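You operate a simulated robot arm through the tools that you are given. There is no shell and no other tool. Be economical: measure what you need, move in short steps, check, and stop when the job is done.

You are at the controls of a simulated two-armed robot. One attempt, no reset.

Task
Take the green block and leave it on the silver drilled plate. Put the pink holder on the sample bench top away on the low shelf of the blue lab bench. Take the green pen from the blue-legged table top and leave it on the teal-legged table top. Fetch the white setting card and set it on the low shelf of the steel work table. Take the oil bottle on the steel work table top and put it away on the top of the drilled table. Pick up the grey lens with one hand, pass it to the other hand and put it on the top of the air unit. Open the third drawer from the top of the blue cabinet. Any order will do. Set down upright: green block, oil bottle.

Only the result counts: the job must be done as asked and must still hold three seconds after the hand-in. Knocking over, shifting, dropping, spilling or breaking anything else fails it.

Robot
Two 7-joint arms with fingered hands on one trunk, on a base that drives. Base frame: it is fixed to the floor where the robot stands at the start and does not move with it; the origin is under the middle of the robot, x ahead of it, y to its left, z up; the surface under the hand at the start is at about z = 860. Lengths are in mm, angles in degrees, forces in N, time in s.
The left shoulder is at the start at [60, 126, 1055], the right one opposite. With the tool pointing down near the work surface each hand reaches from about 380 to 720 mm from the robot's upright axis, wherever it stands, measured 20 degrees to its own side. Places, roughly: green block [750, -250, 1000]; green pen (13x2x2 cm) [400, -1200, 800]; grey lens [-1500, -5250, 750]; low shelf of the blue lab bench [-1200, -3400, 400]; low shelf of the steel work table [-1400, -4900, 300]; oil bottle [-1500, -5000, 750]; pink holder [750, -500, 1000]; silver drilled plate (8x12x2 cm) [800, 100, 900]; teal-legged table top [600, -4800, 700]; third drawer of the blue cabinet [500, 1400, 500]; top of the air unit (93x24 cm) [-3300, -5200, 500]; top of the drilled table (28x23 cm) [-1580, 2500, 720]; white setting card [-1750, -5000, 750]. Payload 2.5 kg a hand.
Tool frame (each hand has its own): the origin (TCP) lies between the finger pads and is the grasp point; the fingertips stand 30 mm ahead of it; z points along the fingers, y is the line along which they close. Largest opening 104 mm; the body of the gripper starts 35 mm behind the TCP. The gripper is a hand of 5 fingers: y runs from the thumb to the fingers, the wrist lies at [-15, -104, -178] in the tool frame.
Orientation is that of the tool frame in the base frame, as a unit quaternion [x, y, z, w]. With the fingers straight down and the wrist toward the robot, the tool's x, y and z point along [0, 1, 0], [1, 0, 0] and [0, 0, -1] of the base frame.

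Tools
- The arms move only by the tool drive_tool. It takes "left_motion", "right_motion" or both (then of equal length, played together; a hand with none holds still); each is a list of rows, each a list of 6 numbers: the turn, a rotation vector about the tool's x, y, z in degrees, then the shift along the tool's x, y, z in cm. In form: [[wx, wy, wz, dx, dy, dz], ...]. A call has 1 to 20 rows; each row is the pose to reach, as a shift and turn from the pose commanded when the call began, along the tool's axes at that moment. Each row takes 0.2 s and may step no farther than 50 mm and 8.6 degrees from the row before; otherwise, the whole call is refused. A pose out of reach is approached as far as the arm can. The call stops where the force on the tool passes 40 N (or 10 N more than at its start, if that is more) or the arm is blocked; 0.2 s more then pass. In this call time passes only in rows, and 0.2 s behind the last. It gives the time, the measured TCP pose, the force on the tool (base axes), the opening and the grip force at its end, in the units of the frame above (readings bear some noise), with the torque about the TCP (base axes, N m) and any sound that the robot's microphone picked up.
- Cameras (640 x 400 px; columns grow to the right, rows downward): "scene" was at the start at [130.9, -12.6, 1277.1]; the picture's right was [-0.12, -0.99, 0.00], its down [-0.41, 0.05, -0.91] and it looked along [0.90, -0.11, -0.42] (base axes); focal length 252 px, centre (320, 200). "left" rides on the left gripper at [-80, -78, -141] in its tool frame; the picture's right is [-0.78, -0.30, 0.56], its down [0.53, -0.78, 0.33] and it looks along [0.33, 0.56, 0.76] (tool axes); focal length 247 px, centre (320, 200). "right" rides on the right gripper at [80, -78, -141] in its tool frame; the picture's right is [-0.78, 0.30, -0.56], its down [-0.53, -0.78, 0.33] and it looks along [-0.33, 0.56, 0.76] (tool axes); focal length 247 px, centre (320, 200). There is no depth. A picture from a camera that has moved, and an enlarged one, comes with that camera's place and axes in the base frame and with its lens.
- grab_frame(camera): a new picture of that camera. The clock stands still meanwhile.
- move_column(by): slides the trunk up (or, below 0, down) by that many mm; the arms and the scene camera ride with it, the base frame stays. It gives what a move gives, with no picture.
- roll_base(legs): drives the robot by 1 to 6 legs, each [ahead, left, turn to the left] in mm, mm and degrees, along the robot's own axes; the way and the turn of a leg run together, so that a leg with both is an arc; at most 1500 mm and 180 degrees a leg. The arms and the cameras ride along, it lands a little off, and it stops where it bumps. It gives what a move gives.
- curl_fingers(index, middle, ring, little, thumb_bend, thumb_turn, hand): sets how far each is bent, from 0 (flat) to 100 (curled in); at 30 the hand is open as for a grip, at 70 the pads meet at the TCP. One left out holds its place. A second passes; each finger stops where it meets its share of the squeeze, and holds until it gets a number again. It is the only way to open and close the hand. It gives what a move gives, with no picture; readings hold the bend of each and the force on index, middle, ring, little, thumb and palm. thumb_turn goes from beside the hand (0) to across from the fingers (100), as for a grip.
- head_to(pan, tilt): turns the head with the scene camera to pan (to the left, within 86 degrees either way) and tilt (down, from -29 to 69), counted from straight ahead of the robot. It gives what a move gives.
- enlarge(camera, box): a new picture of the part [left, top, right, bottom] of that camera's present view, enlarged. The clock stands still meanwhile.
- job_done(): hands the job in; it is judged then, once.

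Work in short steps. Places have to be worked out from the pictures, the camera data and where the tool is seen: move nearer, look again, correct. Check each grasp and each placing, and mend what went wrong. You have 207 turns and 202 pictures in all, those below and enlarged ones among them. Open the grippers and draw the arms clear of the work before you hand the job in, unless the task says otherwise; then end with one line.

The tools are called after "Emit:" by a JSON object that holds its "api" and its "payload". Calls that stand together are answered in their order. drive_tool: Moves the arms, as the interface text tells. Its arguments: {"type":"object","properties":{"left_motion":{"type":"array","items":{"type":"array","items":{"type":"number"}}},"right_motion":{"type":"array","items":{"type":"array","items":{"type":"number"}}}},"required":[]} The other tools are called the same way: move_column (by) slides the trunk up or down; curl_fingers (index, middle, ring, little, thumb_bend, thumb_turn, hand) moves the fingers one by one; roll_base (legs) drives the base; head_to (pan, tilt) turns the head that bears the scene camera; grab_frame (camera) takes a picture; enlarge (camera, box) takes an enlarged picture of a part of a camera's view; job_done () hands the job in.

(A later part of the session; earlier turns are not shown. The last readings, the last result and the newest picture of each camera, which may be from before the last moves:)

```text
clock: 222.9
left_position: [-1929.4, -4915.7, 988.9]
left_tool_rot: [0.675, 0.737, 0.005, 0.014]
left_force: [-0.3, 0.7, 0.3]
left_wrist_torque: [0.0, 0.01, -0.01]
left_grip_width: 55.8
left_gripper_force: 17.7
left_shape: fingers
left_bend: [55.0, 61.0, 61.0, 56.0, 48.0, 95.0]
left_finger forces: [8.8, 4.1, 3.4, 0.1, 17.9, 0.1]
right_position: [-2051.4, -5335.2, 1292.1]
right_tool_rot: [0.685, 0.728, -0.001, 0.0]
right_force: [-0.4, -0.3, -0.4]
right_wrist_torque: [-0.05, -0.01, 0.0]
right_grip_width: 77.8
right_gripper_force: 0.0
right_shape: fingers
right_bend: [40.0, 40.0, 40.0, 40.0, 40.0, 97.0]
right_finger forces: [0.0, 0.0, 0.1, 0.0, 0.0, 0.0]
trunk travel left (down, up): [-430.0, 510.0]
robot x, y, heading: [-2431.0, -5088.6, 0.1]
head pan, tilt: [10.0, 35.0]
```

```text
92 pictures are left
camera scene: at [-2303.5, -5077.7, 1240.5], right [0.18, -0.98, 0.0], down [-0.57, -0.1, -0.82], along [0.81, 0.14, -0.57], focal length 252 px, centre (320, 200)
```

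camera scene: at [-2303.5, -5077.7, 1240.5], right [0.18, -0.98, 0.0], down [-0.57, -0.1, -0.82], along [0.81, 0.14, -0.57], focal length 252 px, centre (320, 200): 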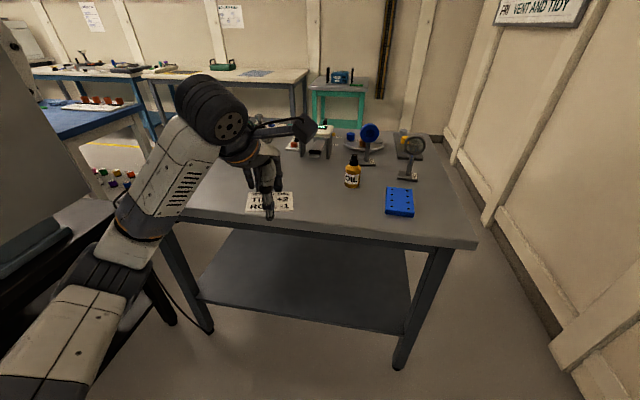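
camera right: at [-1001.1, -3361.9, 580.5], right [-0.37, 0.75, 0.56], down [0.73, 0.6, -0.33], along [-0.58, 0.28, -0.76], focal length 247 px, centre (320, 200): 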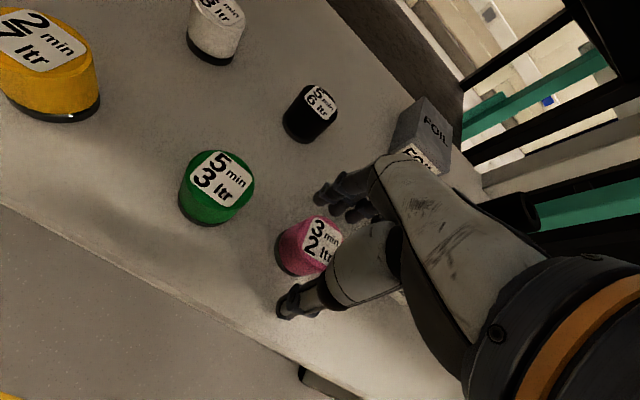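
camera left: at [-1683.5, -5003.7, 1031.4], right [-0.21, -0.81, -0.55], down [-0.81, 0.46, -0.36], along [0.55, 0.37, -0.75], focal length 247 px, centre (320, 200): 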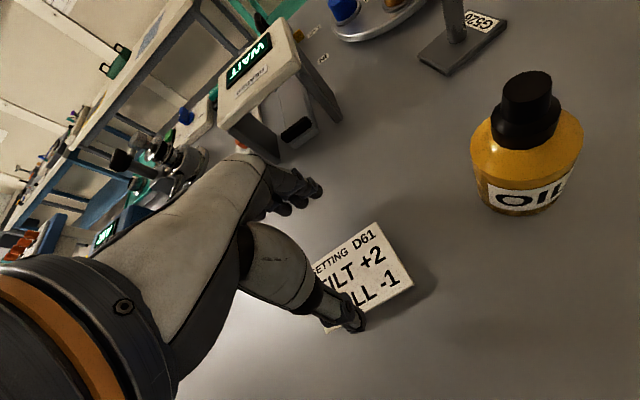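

Trunk travel per call is limited to 400. I lower 400 and then the left arm, watching from the scene camera.

Emit:
{"api": "move_column", "payload": {"by": -400}}

Emit:
{"api": "drive_tool", "payload": {"left_motion": [[0, 0, 0, 0, 0, 4], [0, 0, 0, 0, 0, 8], [0, 0, 0, 0, 0, 12], [0, 0, 0, 0, 0, 16], [0, 0, 0, 0, 0, 19]]}}

Emit:
{"api": "roll_base", "payload": {"legs": [[120, 0, 0]]}}

Emit:
{"api": "grab_frame", "payload": {"camera": "scene"}}

Emit:
{"api": "grab_frame", "payload": {"camera": "left"}}

```text
clock: 226.7
left_position: [-1929.6, -4915.7, 588.9]
left_tool_rot: [0.675, 0.738, 0.005, 0.014]
left_force: [-0.3, -0.5, 0.5]
left_wrist_torque: [0.0, 0.02, 0.01]
left_grip_width: 55.6
left_gripper_force: 17.5
left_shape: fingers
left_bend: [55.0, 61.0, 61.0, 56.0, 48.0, 95.0]
left_finger forces: [8.9, 4.0, 3.4, 0.1, 18.0, 0.0]
right_position: [-2052.0, -5335.0, 891.1]
right_tool_rot: [0.685, 0.729, -0.001, 0.0]
right_force: [-1.3, -0.2, -0.4]
right_wrist_torque: [-0.01, -0.01, 0.03]
right_grip_width: 77.5
right_gripper_force: 0.0
right_shape: fingers
right_bend: [40.0, 40.0, 40.0, 40.0, 40.0, 97.0]
right_finger forces: [0.0, 0.1, 0.0, 0.1, 0.0, 0.0]
trunk travel left (down, up): [-30.0, 910.0]
robot x, y, heading: [-2430.6, -5094.3, 0.3]
head pan, tilt: [10.0, 35.0]
```

```text
clock: 227.9
left_position: [-1926.1, -4918.7, 397.1]
left_tool_rot: [0.675, 0.737, 0.005, 0.013]
left_force: [0.2, -0.6, 0.2]
left_wrist_torque: [0.0, -0.01, -0.02]
left_grip_width: 55.6
left_gripper_force: 16.9
left_shape: fingers
left_bend: [55.0, 61.0, 61.0, 56.0, 48.0, 95.0]
left_finger forces: [8.8, 4.0, 3.3, 0.1, 17.5, 0.0]
right_position: [-2051.3, -5334.7, 891.1]
right_tool_rot: [0.685, 0.729, -0.002, 0.0]
right_force: [0.2, 0.7, 0.8]
right_wrist_torque: [0.02, -0.01, 0.03]
right_grip_width: 77.2
right_gripper_force: 0.1
right_shape: fingers
right_bend: [40.0, 40.0, 40.0, 40.0, 40.0, 97.0]
right_finger forces: [0.0, 0.2, 0.1, 0.0, 0.0, 0.0]
trunk travel left (down, up): [-30.0, 910.0]
robot x, y, heading: [-2427.8, -5093.9, 0.1]
head pan, tilt: [10.0, 35.0]
```

```text
clock: 229.1
left_position: [-1804.5, -4917.7, 398.4]
left_tool_rot: [0.675, 0.737, 0.005, 0.014]
left_force: [-0.1, 0.4, -0.4]
left_wrist_torque: [0.01, 0.01, -0.02]
left_grip_width: 55.5
left_gripper_force: 16.4
left_shape: fingers
left_bend: [55.0, 61.0, 61.0, 56.0, 48.0, 95.0]
left_finger forces: [8.7, 3.7, 3.2, 0.0, 17.1, 0.0]
right_position: [-1931.2, -5335.3, 891.4]
right_tool_rot: [0.685, 0.728, 0.0, 0.002]
right_force: [0.5, -0.4, 0.3]
right_wrist_torque: [0.0, 0.02, 0.01]
right_grip_width: 77.7
right_gripper_force: 0.0
right_shape: fingers
right_bend: [40.0, 40.0, 40.0, 40.0, 40.0, 97.0]
right_finger forces: [0.0, 0.0, 0.0, 0.0, 0.1, 0.1]
trunk travel left (down, up): [-30.0, 910.0]
robot x, y, heading: [-2307.5, -5092.0, 0.1]
head pan, tilt: [10.0, 35.0]
```

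```text
91 pictures are left
camera scene: at [-2182.8, -5077.4, 840.6], right [0.18, -0.98, 0.0], down [-0.56, -0.1, -0.82], along [0.81, 0.14, -0.57], focal length 252 px, centre (320, 200)
```

scene: 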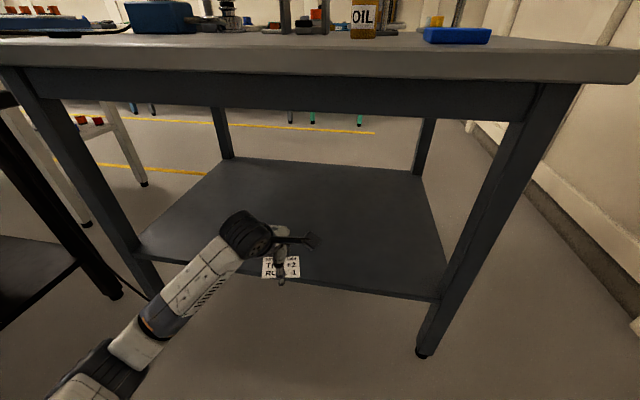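

```text
90 pictures are left
camera left: at [-1878.8, -5002.9, 537.7], right [-0.21, -0.81, -0.55], down [-0.81, 0.46, -0.36], along [0.55, 0.37, -0.75], focal length 247 px, centre (320, 200)
```

left: 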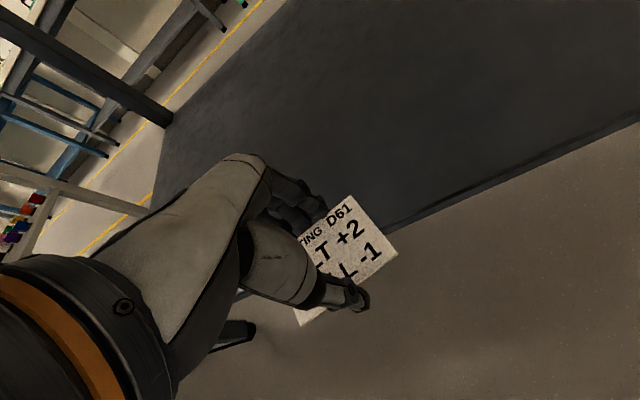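

The shelf is at z≈272 with its edge at x≈−1772. I extend the left hand 115 mm in, then lower.

Emit:
{"api": "drive_tool", "payload": {"left_motion": [[0, 0, 0, 0, 4, 0], [0, 0, 0, 0, 8, 0], [0, 0, 0, 0, 11.5, 0], [0, 0, 0, 0, 11.5, 4], [0, 0, 0, 0, 11.5, 7]]}}

Emit:
{"api": "drive_tool", "payload": {"left_motion": [[0, 0, 0, 0, 0, 1], [0, 0, 0, 0, 0, 2], [0, 0, 0, 0, 0, 2.5]]}}

Emit:
{"api": "enlarge", "payload": {"camera": "scene", "box": [160, 160, 420, 320]}}

```text
clock: 230.3
left_position: [-1686.4, -4906.3, 332.6]
left_tool_rot: [0.675, 0.738, 0.008, 0.017]
left_force: [-2.4, 0.8, 9.6]
left_wrist_torque: [0.02, 0.02, -0.02]
left_grip_width: 55.3
left_gripper_force: 20.0
left_shape: fingers
left_bend: [56.0, 62.0, 62.0, 56.0, 47.0, 95.0]
left_finger forces: [8.1, 11.4, 2.6, 0.0, 18.6, 0.1]
right_position: [-1930.7, -5334.8, 891.8]
right_tool_rot: [0.685, 0.728, 0.001, 0.001]
right_force: [-0.2, -0.1, -0.5]
right_wrist_torque: [-0.02, -0.02, -0.04]
right_grip_width: 77.6
right_gripper_force: 0.1
right_shape: fingers
right_bend: [40.0, 40.0, 40.0, 40.0, 40.0, 97.0]
right_finger forces: [0.0, 0.0, 0.0, 0.0, 0.0, 0.0]
trunk travel left (down, up): [-30.0, 910.0]
robot x, y, heading: [-2311.7, -5095.2, 0.4]
head pan, tilt: [10.0, 35.0]
```

```text
clock: 230.8
left_position: [-1680.4, -4909.1, 332.9]
left_tool_rot: [0.675, 0.737, 0.013, 0.03]
left_force: [-4.8, -0.5, 14.1]
left_wrist_torque: [-0.09, 0.73, -0.02]
left_grip_width: 55.3
left_gripper_force: 17.2
left_shape: fingers
left_bend: [59.0, 64.0, 64.0, 56.0, 45.0, 96.0]
left_finger forces: [6.0, 3.8, 1.7, 0.0, 23.3, 0.1]
right_position: [-1932.5, -5335.4, 890.9]
right_tool_rot: [0.685, 0.729, 0.0, 0.001]
right_force: [0.0, -0.3, -0.7]
right_wrist_torque: [-0.04, 0.0, 0.02]
right_grip_width: 77.9
right_gripper_force: 0.1
right_shape: fingers
right_bend: [40.0, 40.0, 40.0, 40.0, 40.0, 97.0]
right_finger forces: [0.1, 0.0, 0.0, 0.1, 0.0, 0.0]
trunk travel left (down, up): [-30.0, 910.0]
robot x, y, heading: [-2311.4, -5091.9, 0.2]
head pan, tilt: [10.0, 35.0]
stopped in row 2 (left hand): the force on the tool passed its limit at 44 N (the readings are from after the stop); the commanded pose is now the measured one
```

```text
2.46 times, centred on (290, 240) of scene
camera zoom: at [-2183.7, -5077.6, 840.6], right [0.18, -0.98, 0.0], down [-0.56, -0.1, -0.82], along [0.81, 0.14, -0.57], focal length 621 px, centre (394, 102)
```

zoom: 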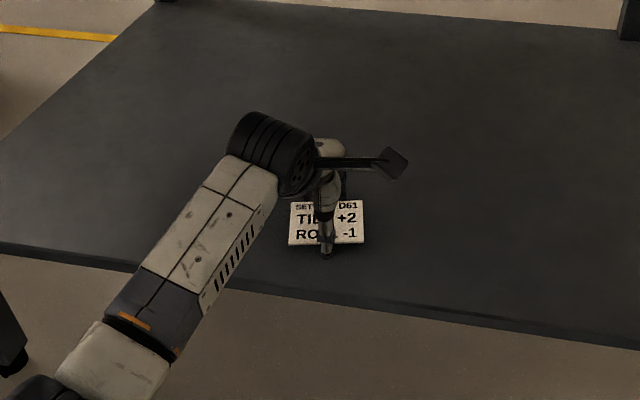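

Contact: the card is down on the shelf. I ease up slightly and open.

Emit:
{"api": "drive_tool", "payload": {"left_motion": [[0, 0, 0, 0, 0, -0.5]]}}

Emit:
{"api": "curl_fingers", "payload": {"hand": "left", "index": 40, "middle": 40, "ring": 40, "little": 40, "thumb_bend": 36}}

Emit:
{"api": "grab_frame", "payload": {"camera": "left"}}

```text
clock: 231.2
left_position: [-1682.7, -4908.5, 332.5]
left_tool_rot: [0.675, 0.737, 0.012, 0.026]
left_force: [-1.6, -0.6, 4.4]
left_wrist_torque: [-0.05, 0.09, 0.0]
left_grip_width: 54.8
left_gripper_force: 14.8
left_shape: fingers
left_bend: [57.0, 63.0, 63.0, 56.0, 46.0, 96.0]
left_finger forces: [8.3, 3.5, 2.3, 0.1, 15.9, 0.1]
right_position: [-1931.1, -5335.0, 892.0]
right_tool_rot: [0.685, 0.729, 0.0, 0.001]
right_force: [-0.1, -0.4, -0.4]
right_wrist_torque: [0.0, 0.01, 0.01]
right_grip_width: 77.6
right_gripper_force: 0.0
right_shape: fingers
right_bend: [40.0, 40.0, 40.0, 40.0, 40.0, 97.0]
right_finger forces: [0.0, 0.0, 0.0, 0.0, 0.0, 0.1]
trunk travel left (down, up): [-30.0, 910.0]
robot x, y, heading: [-2307.3, -5093.1, 0.3]
head pan, tilt: [10.0, 35.0]
```

```text
clock: 232.2
left_position: [-1681.4, -4908.7, 334.0]
left_tool_rot: [0.675, 0.737, 0.012, 0.026]
left_force: [0.7, -0.7, 0.0]
left_wrist_torque: [-0.02, 0.01, -0.01]
left_grip_width: 82.4
left_gripper_force: 0.1
left_shape: fingers
left_bend: [40.0, 40.0, 40.0, 40.0, 36.0, 97.0]
left_finger forces: [0.1, 0.1, 0.0, 0.1, 0.1, 0.1]
right_position: [-1930.7, -5333.9, 891.9]
right_tool_rot: [0.685, 0.728, 0.0, 0.0]
right_force: [-0.3, 0.1, -0.1]
right_wrist_torque: [0.03, -0.03, 0.0]
right_grip_width: 77.7
right_gripper_force: 0.1
right_shape: fingers
right_bend: [40.0, 40.0, 40.0, 40.0, 40.0, 97.0]
right_finger forces: [0.1, 0.0, 0.1, 0.0, 0.1, 0.1]
trunk travel left (down, up): [-30.0, 910.0]
robot x, y, heading: [-2308.5, -5090.8, 0.0]
head pan, tilt: [10.0, 35.0]
```

```text
88 pictures are left
camera left: at [-1760.8, -4993.1, 471.7], right [-0.2, -0.81, -0.55], down [-0.8, 0.46, -0.38], along [0.56, 0.37, -0.74], focal length 247 px, centre (320, 200)
```

left: 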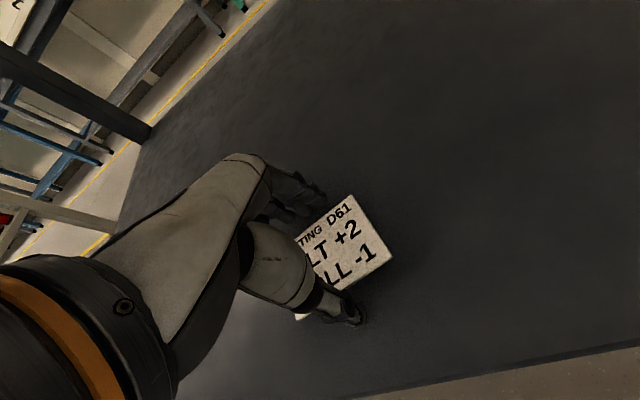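

Card released on the shelf. I rise and withdraw, back off, raise the trunk, and test rolling the right hand to a palm-left attitude for the lens.

Emit:
{"api": "drive_tool", "payload": {"left_motion": [[0, 0, 0, 0, 0, -3], [0, 0, 0, 0, 0, -6], [0, 0, 0, 0, -4, -6], [0, 0, 0, 0, -8, -6], [0, 0, 0, 0, -12, -6]]}}

Emit:
{"api": "roll_base", "payload": {"legs": [[-180, 0, 0]]}}

Emit:
{"api": "enlarge", "payload": {"camera": "scene", "box": [160, 140, 440, 320]}}

Emit:
{"api": "move_column", "payload": {"by": 400}}

Emit:
{"api": "drive_tool", "payload": {"right_motion": [[0, 8, 0, 0, 0, 2], [0, 16, 0, 0, 0, 4], [0, 24, 0, 0, 0, 6], [0, 32, 0, 0, 0, 8], [0, 40, 0, 0, 0, 10], [0, 48, 0, 0, 0, 12], [0, 56, 0, 0, 0, 14], [0, 64, 0, 0, 0, 16], [0, 72, 0, 0, 0, 18], [0, 80, 0, 0, 0, 20], [0, 87, 0, 0, 0, 22]]}}

```text
clock: 233.4
left_position: [-1804.4, -4917.5, 386.6]
left_tool_rot: [0.674, 0.738, 0.012, 0.026]
left_force: [-0.1, 0.1, -0.2]
left_wrist_torque: [0.06, -0.01, 0.01]
left_grip_width: 82.9
left_gripper_force: 0.3
left_shape: fingers
left_bend: [40.0, 40.0, 40.0, 40.0, 36.0, 97.0]
left_finger forces: [0.0, 0.0, 0.0, 0.1, 0.0, 0.1]
right_position: [-1931.9, -5334.5, 892.8]
right_tool_rot: [0.685, 0.729, -0.001, 0.002]
right_force: [0.7, 0.4, 0.3]
right_wrist_torque: [0.0, 0.01, 0.02]
right_grip_width: 77.6
right_gripper_force: 0.1
right_shape: fingers
right_bend: [40.0, 40.0, 40.0, 40.0, 40.0, 97.0]
right_finger forces: [0.0, 0.0, 0.1, 0.1, 0.1, 0.1]
trunk travel left (down, up): [-30.0, 910.0]
robot x, y, heading: [-2312.9, -5094.5, 0.3]
head pan, tilt: [10.0, 35.0]
```

```text
clock: 234.9
left_position: [-1983.5, -4919.8, 387.8]
left_tool_rot: [0.676, 0.737, 0.012, 0.026]
left_force: [-0.8, -0.5, -0.5]
left_wrist_torque: [0.02, 0.02, -0.05]
left_grip_width: 82.7
left_gripper_force: 0.0
left_shape: fingers
left_bend: [40.0, 40.0, 40.0, 40.0, 36.0, 97.0]
left_finger forces: [0.0, 0.0, 0.0, 0.0, 0.1, 0.0]
right_position: [-2110.6, -5336.0, 891.2]
right_tool_rot: [0.685, 0.728, -0.001, 0.0]
right_force: [-0.4, 0.6, 0.1]
right_wrist_torque: [0.0, 0.0, -0.02]
right_grip_width: 77.6
right_gripper_force: 0.2
right_shape: fingers
right_bend: [40.0, 40.0, 40.0, 40.0, 40.0, 97.0]
right_finger forces: [0.0, 0.0, 0.0, 0.0, 0.1, 0.0]
trunk travel left (down, up): [-30.0, 910.0]
robot x, y, heading: [-2489.0, -5093.6, 0.1]
head pan, tilt: [10.0, 35.0]
```

```text
2.22 times, centred on (300, 230) of scene
camera zoom: at [-2362.1, -5077.9, 840.6], right [0.17, -0.98, 0.0], down [-0.56, -0.1, -0.82], along [0.81, 0.14, -0.57], focal length 561 px, centre (364, 133)
```

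zoom: 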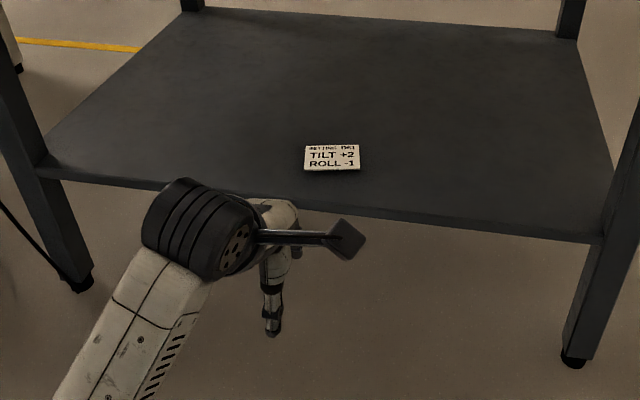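

```text
clock: 238.8
left_position: [-1983.3, -4919.5, 785.7]
left_tool_rot: [0.676, 0.736, 0.012, 0.025]
left_force: [-0.8, 0.8, 0.1]
left_wrist_torque: [-0.03, 0.0, 0.0]
left_grip_width: 82.7
left_gripper_force: 0.1
left_shape: fingers
left_bend: [40.0, 40.0, 40.0, 40.0, 36.0, 97.0]
left_finger forces: [0.1, 0.0, 0.0, 0.0, 0.0, 0.0]
right_position: [-2110.5, -5335.6, 1290.3]
right_tool_rot: [0.686, 0.728, -0.002, 0.0]
right_force: [-0.1, -0.2, -1.2]
right_wrist_torque: [-0.02, 0.02, 0.0]
right_grip_width: 77.8
right_gripper_force: 0.0
right_shape: fingers
right_bend: [40.0, 40.0, 40.0, 40.0, 40.0, 97.0]
right_finger forces: [0.0, 0.0, 0.0, 0.1, 0.0, 0.1]
trunk travel left (down, up): [-430.0, 510.0]
robot x, y, heading: [-2484.6, -5091.8, 0.1]
head pan, tilt: [10.0, 35.0]
```

```text
clock: 241.2
left_position: [-1983.5, -4919.6, 787.0]
left_tool_rot: [0.675, 0.737, 0.012, 0.026]
left_force: [0.8, -0.7, -0.2]
left_wrist_torque: [-0.01, 0.0, 0.0]
left_grip_width: 82.6
left_gripper_force: 0.1
left_shape: fingers
left_bend: [40.0, 40.0, 40.0, 40.0, 36.0, 97.0]
left_finger forces: [0.0, 0.0, 0.1, 0.0, 0.0, 0.0]
right_position: [-2109.5, -5335.7, 1072.9]
right_tool_rot: [0.499, 0.526, 0.473, -0.5]
right_force: [-0.4, -0.4, -0.4]
right_wrist_torque: [0.0, -0.01, 0.01]
right_grip_width: 77.7
right_gripper_force: 0.1
right_shape: fingers
right_bend: [40.0, 40.0, 40.0, 40.0, 40.0, 97.0]
right_finger forces: [0.1, 0.0, 0.0, 0.0, 0.0, 0.0]
trunk travel left (down, up): [-430.0, 510.0]
robot x, y, heading: [-2489.4, -5091.9, 0.2]
head pan, tilt: [10.0, 35.0]
```

Card placed well on the low shelf, and the roll works. I raise and mirror-roll the left hand, then drive in toward the lens with the right hand to its right.

Emit:
{"api": "drive_tool", "payload": {"left_motion": [[0, -8, 0, 0, 0, -3.2], [0, -16, 0, 0, 0, -6.4], [0, -24, 0, 0, 0, -9.6], [0, -32, 0, 0, 0, -12.8], [0, -40, 0, 0, 0, -16], [0, -48, 0, 0, 0, -19.2], [0, -56, 0, 0, 0, -22.4], [0, -64, 0, 0, 0, -25.6], [0, -72, 0, 0, 0, -28.8], [0, -80, 0, 0, 0, -32], [0, -87, 0, 0, 0, -35]]}}

Emit:
{"api": "roll_base", "payload": {"legs": [[397, -158, 0]]}}

Emit:
{"api": "head_to", "payload": {"pan": -5, "tilt": 35}}

Emit:
{"api": "grab_frame", "payload": {"camera": "scene"}}

Emit:
{"api": "grab_frame", "payload": {"camera": "right"}}

```text
clock: 243.6
left_position: [-2000.6, -4914.0, 1136.3]
left_tool_rot: [0.498, 0.516, -0.457, 0.527]
left_force: [0.1, -0.3, 0.8]
left_wrist_torque: [0.0, 0.01, 0.02]
left_grip_width: 82.8
left_gripper_force: 0.1
left_shape: fingers
left_bend: [40.0, 40.0, 40.0, 40.0, 36.0, 97.0]
left_finger forces: [0.0, 0.1, 0.0, 0.0, 0.0, 0.0]
right_position: [-2109.5, -5336.1, 1072.3]
right_tool_rot: [0.498, 0.528, 0.472, -0.501]
right_force: [-1.1, -1.3, 0.0]
right_wrist_torque: [-0.02, 0.0, -0.02]
right_grip_width: 77.6
right_gripper_force: 0.1
right_shape: fingers
right_bend: [40.0, 40.0, 40.0, 40.0, 40.0, 97.0]
right_finger forces: [0.0, 0.0, 0.0, 0.0, 0.0, 0.0]
trunk travel left (down, up): [-430.0, 510.0]
robot x, y, heading: [-2488.0, -5089.6, 0.2]
head pan, tilt: [10.0, 35.0]
```

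```text
clock: 246.2
left_position: [-1602.1, -5071.3, 1135.6]
left_tool_rot: [0.497, 0.518, -0.456, 0.527]
left_force: [-0.4, 0.7, 0.7]
left_wrist_torque: [-0.03, -0.02, 0.01]
left_grip_width: 82.8
left_gripper_force: 0.0
left_shape: fingers
left_bend: [40.0, 40.0, 40.0, 40.0, 36.0, 97.0]
left_finger forces: [0.0, 0.0, 0.0, 0.0, 0.0, 0.0]
right_position: [-1710.6, -5491.6, 1072.3]
right_tool_rot: [0.498, 0.528, 0.47, -0.502]
right_force: [1.2, 0.1, 0.8]
right_wrist_torque: [0.02, 0.0, 0.04]
right_grip_width: 77.7
right_gripper_force: 0.1
right_shape: fingers
right_bend: [40.0, 40.0, 40.0, 40.0, 40.0, 97.0]
right_finger forces: [0.0, 0.1, 0.0, 0.0, 0.0, 0.0]
trunk travel left (down, up): [-430.0, 510.0]
robot x, y, heading: [-2092.6, -5248.9, 0.1]
head pan, tilt: [10.0, 35.0]
```

```text
clock: 247.0
left_position: [-1602.4, -5071.0, 1135.1]
left_tool_rot: [0.497, 0.517, -0.456, 0.527]
left_force: [-0.2, 0.0, 0.5]
left_wrist_torque: [0.02, -0.01, 0.0]
left_grip_width: 82.8
left_gripper_force: 0.0
left_shape: fingers
left_bend: [40.0, 40.0, 40.0, 40.0, 36.0, 97.0]
left_finger forces: [0.0, 0.0, 0.0, 0.0, 0.0, 0.0]
right_position: [-1709.3, -5490.8, 1072.7]
right_tool_rot: [0.497, 0.529, 0.471, -0.501]
right_force: [0.1, 0.3, 0.6]
right_wrist_torque: [0.01, 0.06, 0.01]
right_grip_width: 77.5
right_gripper_force: 0.0
right_shape: fingers
right_bend: [40.0, 40.0, 40.0, 40.0, 40.0, 97.0]
right_finger forces: [0.0, 0.0, 0.0, 0.0, 0.0, 0.0]
trunk travel left (down, up): [-430.0, 510.0]
robot x, y, heading: [-2089.2, -5247.0, 0.3]
head pan, tilt: [-5.0, 35.0]
```

```text
86 pictures are left
camera scene: at [-1962.3, -5258.6, 1240.6], right [-0.08, -1.0, 0.0], down [-0.57, 0.05, -0.82], along [0.82, -0.07, -0.57], focal length 252 px, centre (320, 200)
```

scene: 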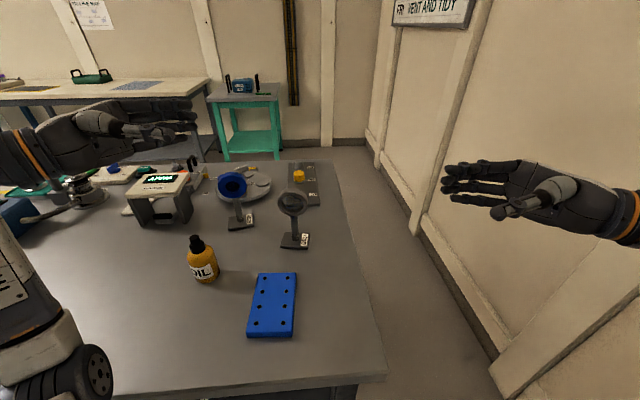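

```text
85 pictures are left
camera right: at [-1779.3, -5633.5, 1160.0], right [0.33, -0.58, -0.75], down [-0.79, 0.25, -0.55], along [0.51, 0.78, -0.37], focal length 247 px, centre (320, 200)
```

right: 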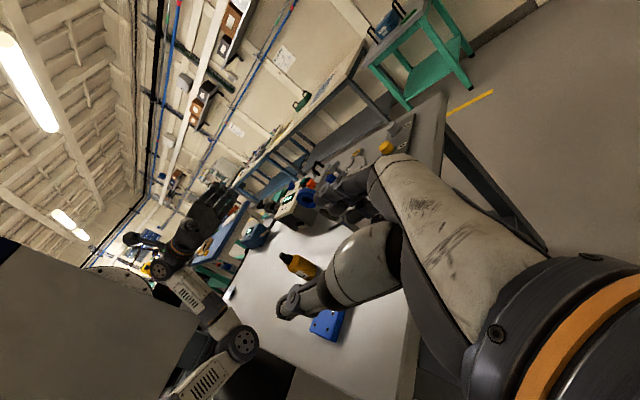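

The lens ring is at [-1520,-5239,930], diameter ~62. I bring the right hand to a point 125 mm right of it at ring height.

Emit:
{"api": "drive_tool", "payload": {"right_motion": [[-0.5, 0, 0, -1.9, 2.8, 1.7], [-1, 0, 0, -3.9, 5.5, 3.5], [-1.5, 0, 0, -5.8, 8.3, 5.2], [-2, 0, 0, -7.8, 11, 7], [-2.5, 0, 0, -9.7, 13.9, 8.7], [-3, 0, 0, -11.7, 16.6, 10.5], [-3.5, 0, 0, -13.6, 19.4, 12.2]]}}

Emit:
{"api": "enlarge", "payload": {"camera": "scene", "box": [210, 140, 430, 290]}}

Emit:
{"api": "grab_frame", "payload": {"camera": "right"}}

```text
clock: 248.6
left_position: [-1602.8, -5069.7, 1136.5]
left_tool_rot: [0.497, 0.517, -0.456, 0.527]
left_force: [0.4, 0.2, 0.5]
left_wrist_torque: [0.03, 0.0, 0.01]
left_grip_width: 82.8
left_gripper_force: 0.1
left_shape: fingers
left_bend: [40.0, 40.0, 40.0, 40.0, 36.0, 97.0]
left_finger forces: [0.1, 0.1, 0.1, 0.1, 0.1, 0.0]
right_position: [-1674.7, -5429.2, 1031.5]
right_tool_rot: [0.512, 0.515, 0.483, -0.488]
right_force: [0.1, 0.2, 0.5]
right_wrist_torque: [0.01, -0.07, -0.01]
right_grip_width: 77.8
right_gripper_force: 0.1
right_shape: fingers
right_bend: [40.0, 40.0, 40.0, 40.0, 40.0, 98.0]
right_finger forces: [0.0, 0.0, 0.0, 0.0, 0.1, 0.0]
right hand out of reach, approached as far as the arm can: row 2, 3, 4, 5, 6, 7
trunk travel left (down, up): [-430.0, 510.0]
robot x, y, heading: [-2087.6, -5248.3, 0.2]
head pan, tilt: [-5.0, 35.0]
```

```text
2.67 times, centred on (320, 215) of scene
camera zoom: at [-1962.3, -5258.7, 1240.6], right [-0.08, -1.0, 0.0], down [-0.57, 0.05, -0.82], along [0.82, -0.07, -0.57], focal length 673 px, centre (320, 160)
```

zoom: 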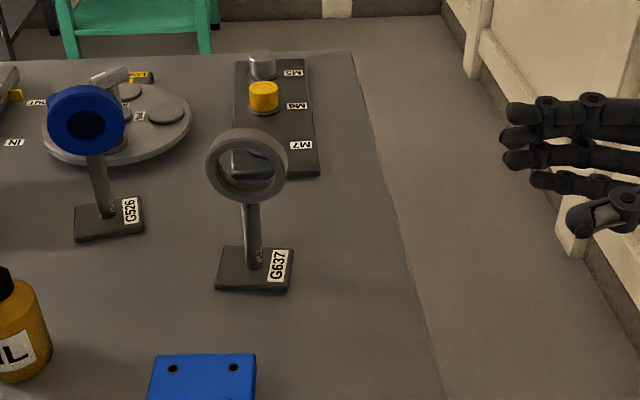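

```text
83 pictures are left
camera right: at [-1750.0, -5567.0, 1118.8], right [0.3, -0.6, -0.74], down [-0.78, 0.3, -0.55], along [0.55, 0.75, -0.38], focal length 247 px, centre (320, 200)
```

right: 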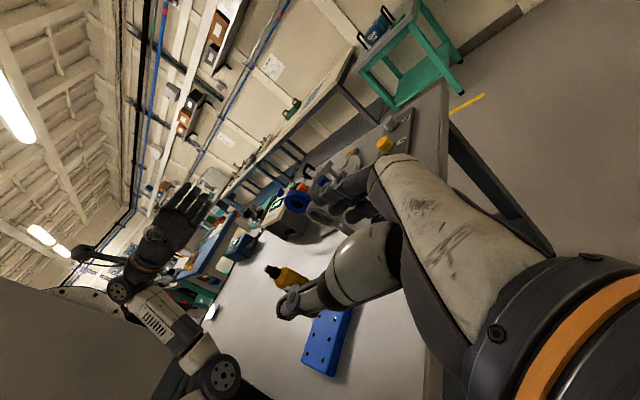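

Roll 87 hits a joint limit at this lateral position. I reduce the roll by 25° and shift the base right so that the target is more central.

Emit:
{"api": "roll_base", "payload": {"legs": [[0, -80, 0]]}}

Emit:
{"api": "drive_tool", "payload": {"right_motion": [[0, -8, 0, 0, 0, 1], [0, -16, 0, 0, 0, 2], [0, -25, 0, 0, 0, 3], [0, -25, 0, 0, 3, 5], [0, -25, 0, 0, 6, 7], [0, -25, 0, 0, 9, 9]]}}

```text
clock: 249.6
left_position: [-1602.3, -5149.7, 1135.5]
left_tool_rot: [0.497, 0.518, -0.455, 0.527]
left_force: [-1.0, -0.1, -0.3]
left_wrist_torque: [0.02, 0.02, 0.01]
left_grip_width: 82.9
left_gripper_force: 0.1
left_shape: fingers
left_bend: [40.0, 40.0, 40.0, 40.0, 36.0, 97.0]
left_finger forces: [0.0, 0.0, 0.1, 0.0, 0.1, 0.1]
right_position: [-1671.6, -5508.3, 1031.3]
right_tool_rot: [0.511, 0.516, 0.484, -0.488]
right_force: [-0.8, -0.1, -0.5]
right_wrist_torque: [0.01, -0.01, -0.03]
right_grip_width: 77.9
right_gripper_force: 0.1
right_shape: fingers
right_bend: [40.0, 40.0, 40.0, 40.0, 40.0, 98.0]
right_finger forces: [0.0, 0.0, 0.0, 0.0, 0.0, 0.0]
trunk travel left (down, up): [-430.0, 510.0]
robot x, y, heading: [-2088.6, -5327.0, 0.4]
head pan, tilt: [-5.0, 35.0]
```

```text
refused: row 3 steps farther than a row can; nothing moved
```

Emit:
{"api": "drive_tool", "payload": {"right_motion": [[0, -8, 0, 0, 0, 1], [0, -16, 0, 0, 0, 2], [0, -24, 0, 0, 0, 3], [0, -24, 0, 0, 3, 5], [0, -24, 0, 0, 6, 7], [0, -24, 0, 0, 9, 9]]}}

```text
clock: 251.0
left_position: [-1602.4, -5148.7, 1135.1]
left_tool_rot: [0.496, 0.518, -0.455, 0.528]
left_force: [0.8, -0.2, 0.2]
left_wrist_torque: [0.0, 0.0, 0.03]
left_grip_width: 83.0
left_gripper_force: 0.0
left_shape: fingers
left_bend: [40.0, 40.0, 40.0, 40.0, 36.0, 97.0]
left_finger forces: [0.1, 0.0, 0.0, 0.0, 0.0, 0.1]
right_position: [-1584.9, -5416.9, 1026.7]
right_tool_rot: [0.601, 0.606, 0.367, -0.37]
right_force: [-0.4, 0.2, 0.2]
right_wrist_torque: [-0.04, -0.03, -0.02]
right_grip_width: 77.6
right_gripper_force: 0.0
right_shape: fingers
right_bend: [40.0, 40.0, 40.0, 40.0, 40.0, 98.0]
right_finger forces: [0.0, 0.0, 0.1, 0.1, 0.1, 0.0]
trunk travel left (down, up): [-430.0, 510.0]
robot x, y, heading: [-2093.9, -5327.0, 0.5]
head pan, tilt: [-5.0, 35.0]
```

Reach is fine at roll ~63°. I go to a pre-grasp point 90 mm out from the ring's right-upper rim.

Emit:
{"api": "drive_tool", "payload": {"right_motion": [[0, 0, 0, -0.2, 2.2, 2.7], [0, 0, 0, -0.4, 4.4, 5.4], [0, 0, 0, -0.5, 6.6, 8]]}}

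Emit:
{"api": "enlarge", "payload": {"camera": "scene", "box": [180, 120, 400, 270]}}

Emit:
{"api": "grab_frame", "payload": {"camera": "right"}}

```text
clock: 251.8
left_position: [-1602.4, -5148.6, 1136.0]
left_tool_rot: [0.497, 0.518, -0.455, 0.527]
left_force: [0.0, 0.4, 0.3]
left_wrist_torque: [0.02, 0.03, 0.02]
left_grip_width: 82.9
left_gripper_force: 0.1
left_shape: fingers
left_bend: [40.0, 40.0, 40.0, 40.0, 36.0, 97.0]
left_finger forces: [0.1, 0.0, 0.1, 0.0, 0.1, 0.1]
right_position: [-1517.7, -5347.2, 986.9]
right_tool_rot: [0.6, 0.606, 0.367, -0.371]
right_force: [-0.1, -0.1, -0.7]
right_wrist_torque: [0.01, -0.01, 0.01]
right_grip_width: 77.7
right_gripper_force: 0.0
right_shape: fingers
right_bend: [40.0, 40.0, 40.0, 40.0, 40.0, 98.0]
right_finger forces: [0.0, 0.0, 0.1, 0.0, 0.0, 0.0]
trunk travel left (down, up): [-430.0, 510.0]
robot x, y, heading: [-2087.6, -5329.6, 0.2]
head pan, tilt: [-5.0, 35.0]
```

```text
2.67 times, centred on (290, 195) of scene
camera zoom: at [-1961.8, -5337.7, 1240.6], right [-0.08, -1.0, 0.0], down [-0.57, 0.05, -0.82], along [0.82, -0.07, -0.57], focal length 673 px, centre (400, 213)
```

zoom: 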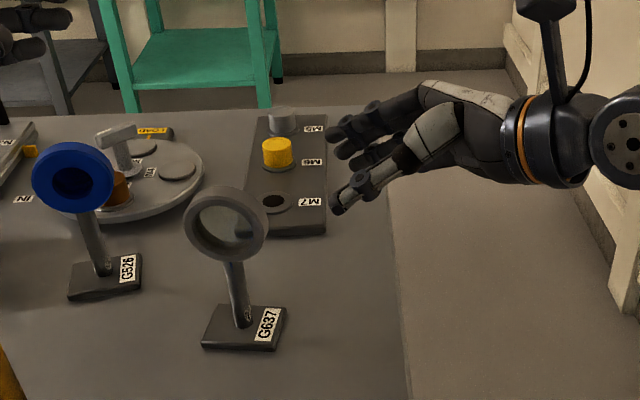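

```text
81 pictures are left
camera right: at [-1594.5, -5437.4, 1122.7], right [0.3, -0.85, -0.44], down [-0.78, 0.05, -0.63], along [0.55, 0.53, -0.64], focal length 247 px, centre (320, 200)
```

right: 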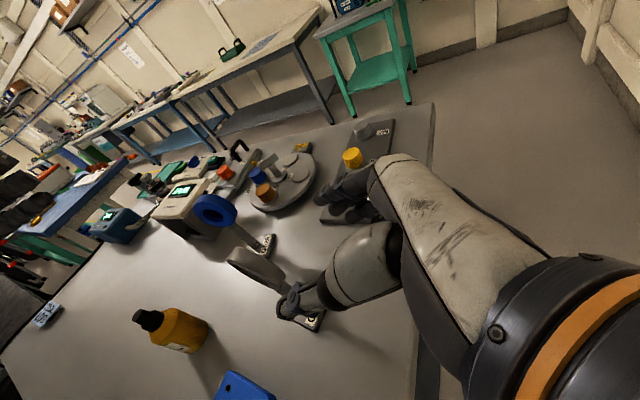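

Ring centre refined to [-1521,-5237,933]. I move in 90 mm along the finger direction and close.

Emit:
{"api": "drive_tool", "payload": {"right_motion": [[0, 0, 0, 0, -0.3, 3.5], [0, 0, 0, 0, -0.3, 6.5], [0, 0, 0, 0, -0.3, 9]]}}

Emit:
{"api": "curl_fingers", "payload": {"hand": "right", "index": 64, "middle": 64, "ring": 64, "little": 64, "thumb_bend": 62}}

Emit:
{"api": "enlarge", "payload": {"camera": "scene", "box": [180, 120, 400, 270]}}

```text
clock: 252.6
left_position: [-1602.4, -5148.9, 1135.7]
left_tool_rot: [0.497, 0.518, -0.455, 0.527]
left_force: [-0.2, 0.4, -0.8]
left_wrist_torque: [-0.01, 0.01, 0.0]
left_grip_width: 82.6
left_gripper_force: 0.1
left_shape: fingers
left_bend: [40.0, 40.0, 40.0, 40.0, 36.0, 97.0]
left_finger forces: [0.1, 0.1, 0.0, 0.1, 0.1, 0.0]
right_position: [-1523.4, -5267.2, 944.4]
right_tool_rot: [0.6, 0.606, 0.368, -0.37]
right_force: [0.8, -0.1, -0.2]
right_wrist_torque: [0.0, -0.02, -0.05]
right_grip_width: 77.8
right_gripper_force: 0.0
right_shape: fingers
right_bend: [40.0, 40.0, 40.0, 40.0, 40.0, 98.0]
right_finger forces: [0.1, 0.0, 0.0, 0.0, 0.0, 0.0]
trunk travel left (down, up): [-430.0, 510.0]
robot x, y, heading: [-2087.9, -5328.4, 0.1]
head pan, tilt: [-5.0, 35.0]
```

```text
clock: 253.6
left_position: [-1602.5, -5149.3, 1134.9]
left_tool_rot: [0.497, 0.518, -0.455, 0.527]
left_force: [-0.1, 0.4, 0.4]
left_wrist_torque: [0.04, -0.03, 0.0]
left_grip_width: 82.7
left_gripper_force: 0.1
left_shape: fingers
left_bend: [40.0, 40.0, 40.0, 40.0, 36.0, 97.0]
left_finger forces: [0.0, 0.0, 0.0, 0.1, 0.0, 0.0]
right_position: [-1522.1, -5266.8, 944.6]
right_tool_rot: [0.601, 0.606, 0.367, -0.37]
right_force: [-0.1, 0.7, 0.7]
right_wrist_torque: [0.02, 0.03, 0.03]
right_grip_width: 19.8
right_gripper_force: 0.6
right_shape: fingers
right_bend: [64.0, 64.0, 64.0, 64.0, 61.0, 97.0]
right_finger forces: [0.1, 0.0, 0.0, 0.0, 0.5, 0.0]
trunk travel left (down, up): [-430.0, 510.0]
robot x, y, heading: [-2091.9, -5329.2, 0.2]
head pan, tilt: [-5.0, 35.0]
```

```text
2.67 times, centred on (290, 195) of scene
camera zoom: at [-1961.9, -5337.8, 1240.6], right [-0.08, -1.0, 0.0], down [-0.57, 0.05, -0.82], along [0.82, -0.07, -0.57], focal length 673 px, centre (400, 213)
```

zoom: 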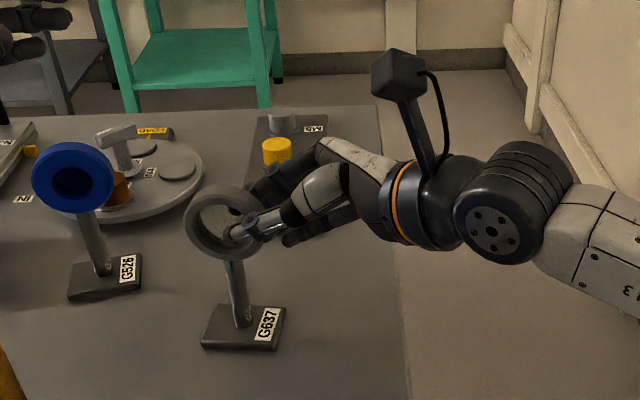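

The rim is between thumb and fingers. I close firmly.

Emit:
{"api": "curl_fingers", "payload": {"hand": "right", "index": 85, "middle": 85, "ring": 80, "little": 75, "thumb_bend": 76}}

Emit:
{"api": "enlarge", "payload": {"camera": "scene", "box": [180, 120, 400, 270]}}

```text
clock: 254.6
left_position: [-1602.5, -5149.2, 1136.2]
left_tool_rot: [0.497, 0.518, -0.455, 0.528]
left_force: [0.1, -0.6, -0.2]
left_wrist_torque: [0.0, -0.03, 0.0]
left_grip_width: 82.7
left_gripper_force: 0.1
left_shape: fingers
left_bend: [40.0, 40.0, 40.0, 40.0, 36.0, 97.0]
left_finger forces: [0.0, 0.0, 0.0, 0.1, 0.1, 0.0]
right_position: [-1522.2, -5267.3, 942.4]
right_tool_rot: [0.601, 0.607, 0.367, -0.369]
right_force: [-0.4, 0.2, -2.5]
right_wrist_torque: [-0.11, -0.02, 0.02]
right_grip_width: 13.4
right_gripper_force: 18.1
right_shape: fingers
right_bend: [73.0, 75.0, 80.0, 75.0, 64.0, 95.0]
right_finger forces: [8.4, 9.7, 0.1, 0.0, 17.8, 0.0]
trunk travel left (down, up): [-430.0, 510.0]
robot x, y, heading: [-2086.1, -5329.3, 0.4]
head pan, tilt: [-5.0, 35.0]
```

```text
2.67 times, centred on (290, 195) of scene
camera zoom: at [-1961.7, -5337.8, 1240.5], right [-0.08, -1.0, 0.0], down [-0.57, 0.05, -0.82], along [0.82, -0.07, -0.57], focal length 673 px, centre (400, 213)
```

zoom: 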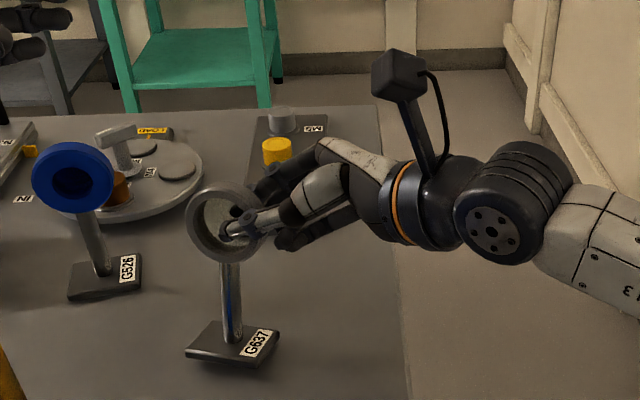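

Gripped at 18 N. I raise the trunk 200 mm and look.

Emit:
{"api": "move_column", "payload": {"by": 200}}

Emit:
{"api": "roll_base", "payload": {"legs": [[-450, 0, 0]]}}

Emit:
{"api": "grab_frame", "payload": {"camera": "scene"}}

```text
clock: 256.8
left_position: [-1602.6, -5149.9, 1337.7]
left_tool_rot: [0.497, 0.518, -0.456, 0.527]
left_force: [-0.9, 0.1, -0.9]
left_wrist_torque: [-0.01, -0.05, -0.01]
left_grip_width: 82.7
left_gripper_force: 0.1
left_shape: fingers
left_bend: [40.0, 40.0, 40.0, 40.0, 36.0, 97.0]
left_finger forces: [0.0, 0.1, 0.0, 0.1, 0.1, 0.0]
right_position: [-1522.0, -5267.9, 1143.7]
right_tool_rot: [0.601, 0.606, 0.367, -0.369]
right_force: [1.0, 0.4, -2.7]
right_wrist_torque: [-0.11, -0.05, 0.02]
right_grip_width: 13.0
right_gripper_force: 17.9
right_shape: fingers
right_bend: [73.0, 75.0, 80.0, 75.0, 64.0, 95.0]
right_finger forces: [8.4, 9.8, 0.0, 0.0, 17.8, 0.1]
trunk travel left (down, up): [-630.0, 310.0]
robot x, y, heading: [-2087.1, -5332.2, 0.6]
head pan, tilt: [-5.0, 35.0]
```

```text
clock: 259.5
left_position: [-2048.9, -5151.0, 1335.3]
left_tool_rot: [0.498, 0.517, -0.456, 0.527]
left_force: [-0.1, 1.1, 0.3]
left_wrist_torque: [0.02, 0.0, 0.03]
left_grip_width: 82.9
left_gripper_force: 0.1
left_shape: fingers
left_bend: [40.0, 40.0, 40.0, 40.0, 36.0, 97.0]
left_finger forces: [0.0, 0.0, 0.0, 0.1, 0.0, 0.0]
right_position: [-1969.4, -5270.1, 1144.9]
right_tool_rot: [0.601, 0.606, 0.367, -0.37]
right_force: [-1.4, 0.8, -2.8]
right_wrist_torque: [-0.11, -0.05, -0.01]
right_grip_width: 13.1
right_gripper_force: 18.2
right_shape: fingers
right_bend: [73.0, 75.0, 80.0, 75.0, 64.0, 95.0]
right_finger forces: [8.4, 9.7, 0.1, 0.1, 17.7, 0.0]
trunk travel left (down, up): [-630.0, 310.0]
robot x, y, heading: [-2532.1, -5332.0, 0.2]
head pan, tilt: [-5.0, 35.0]
```

```text
78 pictures are left
camera scene: at [-2408.3, -5340.3, 1440.6], right [-0.08, -1.0, 0.0], down [-0.57, 0.05, -0.82], along [0.82, -0.07, -0.57], focal length 252 px, centre (320, 200)
```

scene: 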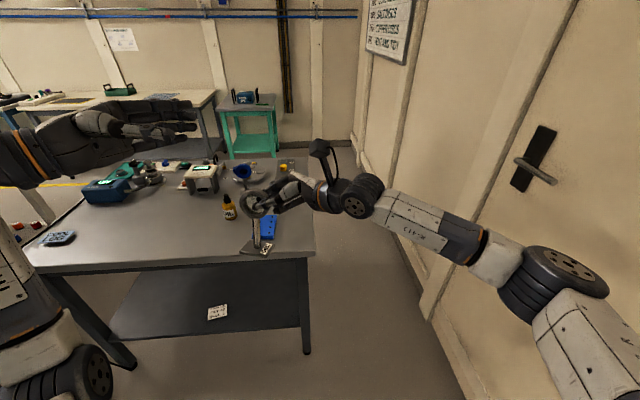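

The lens is held upright. I bring it closer and higher in front of the robot and relax the left roll to −75°, ready for the handover.

Emit:
{"api": "drive_tool", "payload": {"right_motion": [[0, 0, 0, 1.8, -2.8, -2], [0, 0, 0, 3.5, -5.5, -4], [0, 0, 0, 5.3, -8.3, -6.1], [0, 0, 0, 7.1, -11, -8.1]], "left_motion": [[0, 3, 0, 0, 0, -2], [0, 6, 0, 0, 0, -4], [0, 9, 0, 0, 0, -6], [0, 12, 0, 0, 0, -8]]}}

Emit:
{"api": "head_to", "payload": {"pan": 0, "tilt": 30}}

Emit:
{"api": "grab_frame", "payload": {"camera": "scene"}}

Emit:
{"api": "grab_frame", "payload": {"camera": "left"}}

```text
clock: 260.5
left_position: [-2056.1, -5072.6, 1339.5]
left_tool_rot: [0.543, 0.57, -0.401, 0.469]
left_force: [0.0, -0.5, 0.0]
left_wrist_torque: [-0.02, -0.01, -0.01]
left_grip_width: 82.8
left_gripper_force: 0.1
left_shape: fingers
left_bend: [40.0, 40.0, 40.0, 40.0, 36.0, 97.0]
left_finger forces: [0.0, 0.0, 0.1, 0.0, 0.0, 0.0]
right_position: [-2077.6, -5312.0, 1243.8]
right_tool_rot: [0.602, 0.605, 0.368, -0.369]
right_force: [-1.4, -0.8, -2.3]
right_wrist_torque: [-0.09, -0.07, -0.03]
right_grip_width: 13.2
right_gripper_force: 18.0
right_shape: fingers
right_bend: [73.0, 75.0, 80.0, 75.0, 64.0, 95.0]
right_finger forces: [8.4, 10.0, 0.0, 0.0, 17.8, 0.0]
trunk travel left (down, up): [-630.0, 310.0]
robot x, y, heading: [-2537.9, -5331.5, -0.0]
head pan, tilt: [-5.0, 35.0]
```

```text
clock: 261.2
left_position: [-2056.0, -5072.3, 1338.7]
left_tool_rot: [0.542, 0.57, -0.402, 0.469]
left_force: [-0.3, 1.0, 0.4]
left_wrist_torque: [0.0, 0.0, 0.0]
left_grip_width: 82.8
left_gripper_force: 0.0
left_shape: fingers
left_bend: [40.0, 40.0, 40.0, 40.0, 36.0, 97.0]
left_finger forces: [0.0, 0.1, 0.1, 0.1, 0.0, 0.1]
right_position: [-2076.9, -5312.8, 1243.7]
right_tool_rot: [0.601, 0.605, 0.367, -0.37]
right_force: [-0.2, -0.2, -2.7]
right_wrist_torque: [-0.07, -0.07, 0.01]
right_grip_width: 13.1
right_gripper_force: 18.2
right_shape: fingers
right_bend: [73.0, 75.0, 80.0, 75.0, 64.0, 95.0]
right_finger forces: [8.5, 10.0, 0.0, 0.1, 17.8, 0.1]
trunk travel left (down, up): [-630.0, 310.0]
robot x, y, heading: [-2538.0, -5332.1, -0.0]
head pan, tilt: [0.0, 30.0]
```

```text
77 pictures are left
camera scene: at [-2405.2, -5332.6, 1448.3], right [0.0, -1.0, 0.0], down [-0.5, 0.0, -0.87], along [0.87, 0.0, -0.5], focal length 252 px, centre (320, 200)
```

scene: 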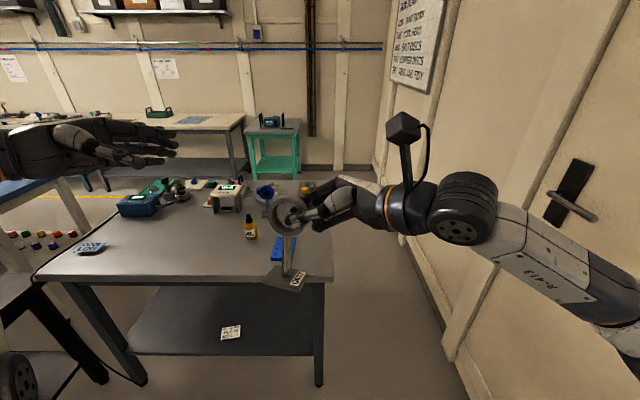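

```text
76 pictures are left
camera left: at [-2150.2, -4963.3, 1445.6], right [-0.26, -0.75, 0.61], down [-0.72, -0.26, -0.64], along [0.64, -0.6, -0.47], focal length 247 px, centre (320, 200)
```

left: 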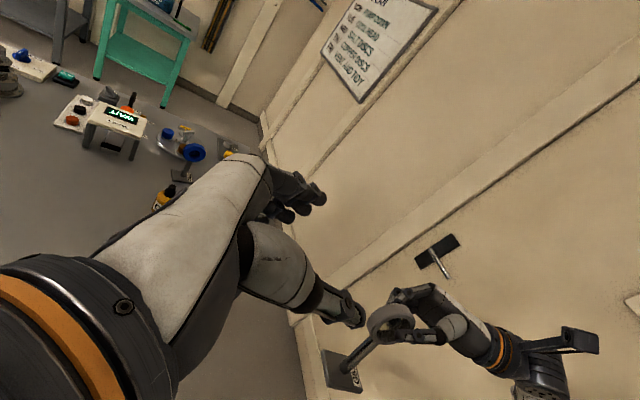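

Ring centre by both cameras: [-2078,-5283,1237]. I bring the left hand to a pre-grasp point left of it.

Emit:
{"api": "drive_tool", "payload": {"left_motion": [[0, 0, 0, 2.4, -1.5, 3.2], [0, 0, 0, 4.9, -3, 6.4], [0, 0, 0, 7.3, -4.6, 9.7]]}}

Emit:
{"api": "enlarge", "payload": {"camera": "scene", "box": [200, 150, 380, 300]}}

Emit:
{"api": "enlarge", "payload": {"camera": "left", "box": [260, 200, 460, 400]}}

```text
clock: 262.0
left_position: [-2090.0, -5154.8, 1243.8]
left_tool_rot: [0.542, 0.57, -0.4, 0.471]
left_force: [0.4, 0.3, 0.6]
left_wrist_torque: [0.01, 0.03, -0.03]
left_grip_width: 82.8
left_gripper_force: 0.1
left_shape: fingers
left_bend: [40.0, 40.0, 40.0, 40.0, 36.0, 97.0]
left_finger forces: [0.1, 0.0, 0.1, 0.1, 0.1, 0.0]
right_position: [-2077.6, -5313.0, 1243.9]
right_tool_rot: [0.601, 0.606, 0.367, -0.37]
right_force: [0.0, -0.3, -2.8]
right_wrist_torque: [-0.1, -0.04, 0.0]
right_grip_width: 13.0
right_gripper_force: 18.2
right_shape: fingers
right_bend: [73.0, 75.0, 80.0, 75.0, 64.0, 95.0]
right_finger forces: [8.4, 9.9, 0.0, 0.1, 17.8, 0.0]
trunk travel left (down, up): [-630.0, 310.0]
robot x, y, heading: [-2536.2, -5334.0, 0.2]
head pan, tilt: [0.0, 30.0]
```

```text
2.67 times, centred on (290, 225) of scene
camera zoom: at [-2405.3, -5332.8, 1448.4], right [0.0, -1.0, 0.0], down [-0.5, 0.0, -0.87], along [0.87, 0.0, -0.5], focal length 673 px, centre (400, 133)
```

zoom: 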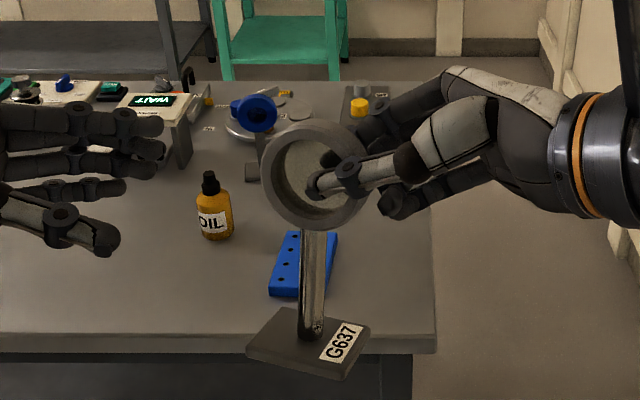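

```text
2.00 times, centred on (360, 300) of left
camera zoom: at [-2184.2, -5044.7, 1350.1], right [-0.26, -0.75, 0.61], down [-0.72, -0.26, -0.64], along [0.64, -0.6, -0.47], focal length 494 px, centre (240, 0)
```

zoom: 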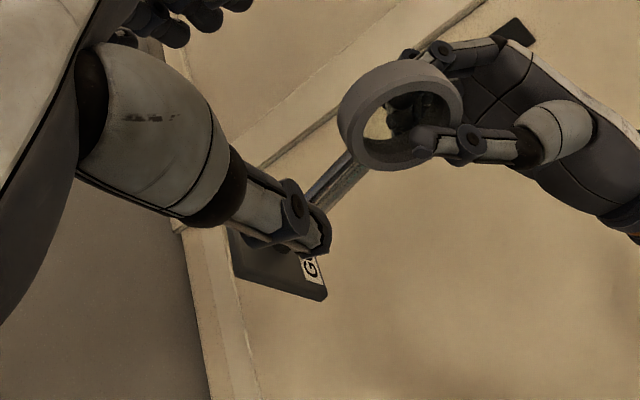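

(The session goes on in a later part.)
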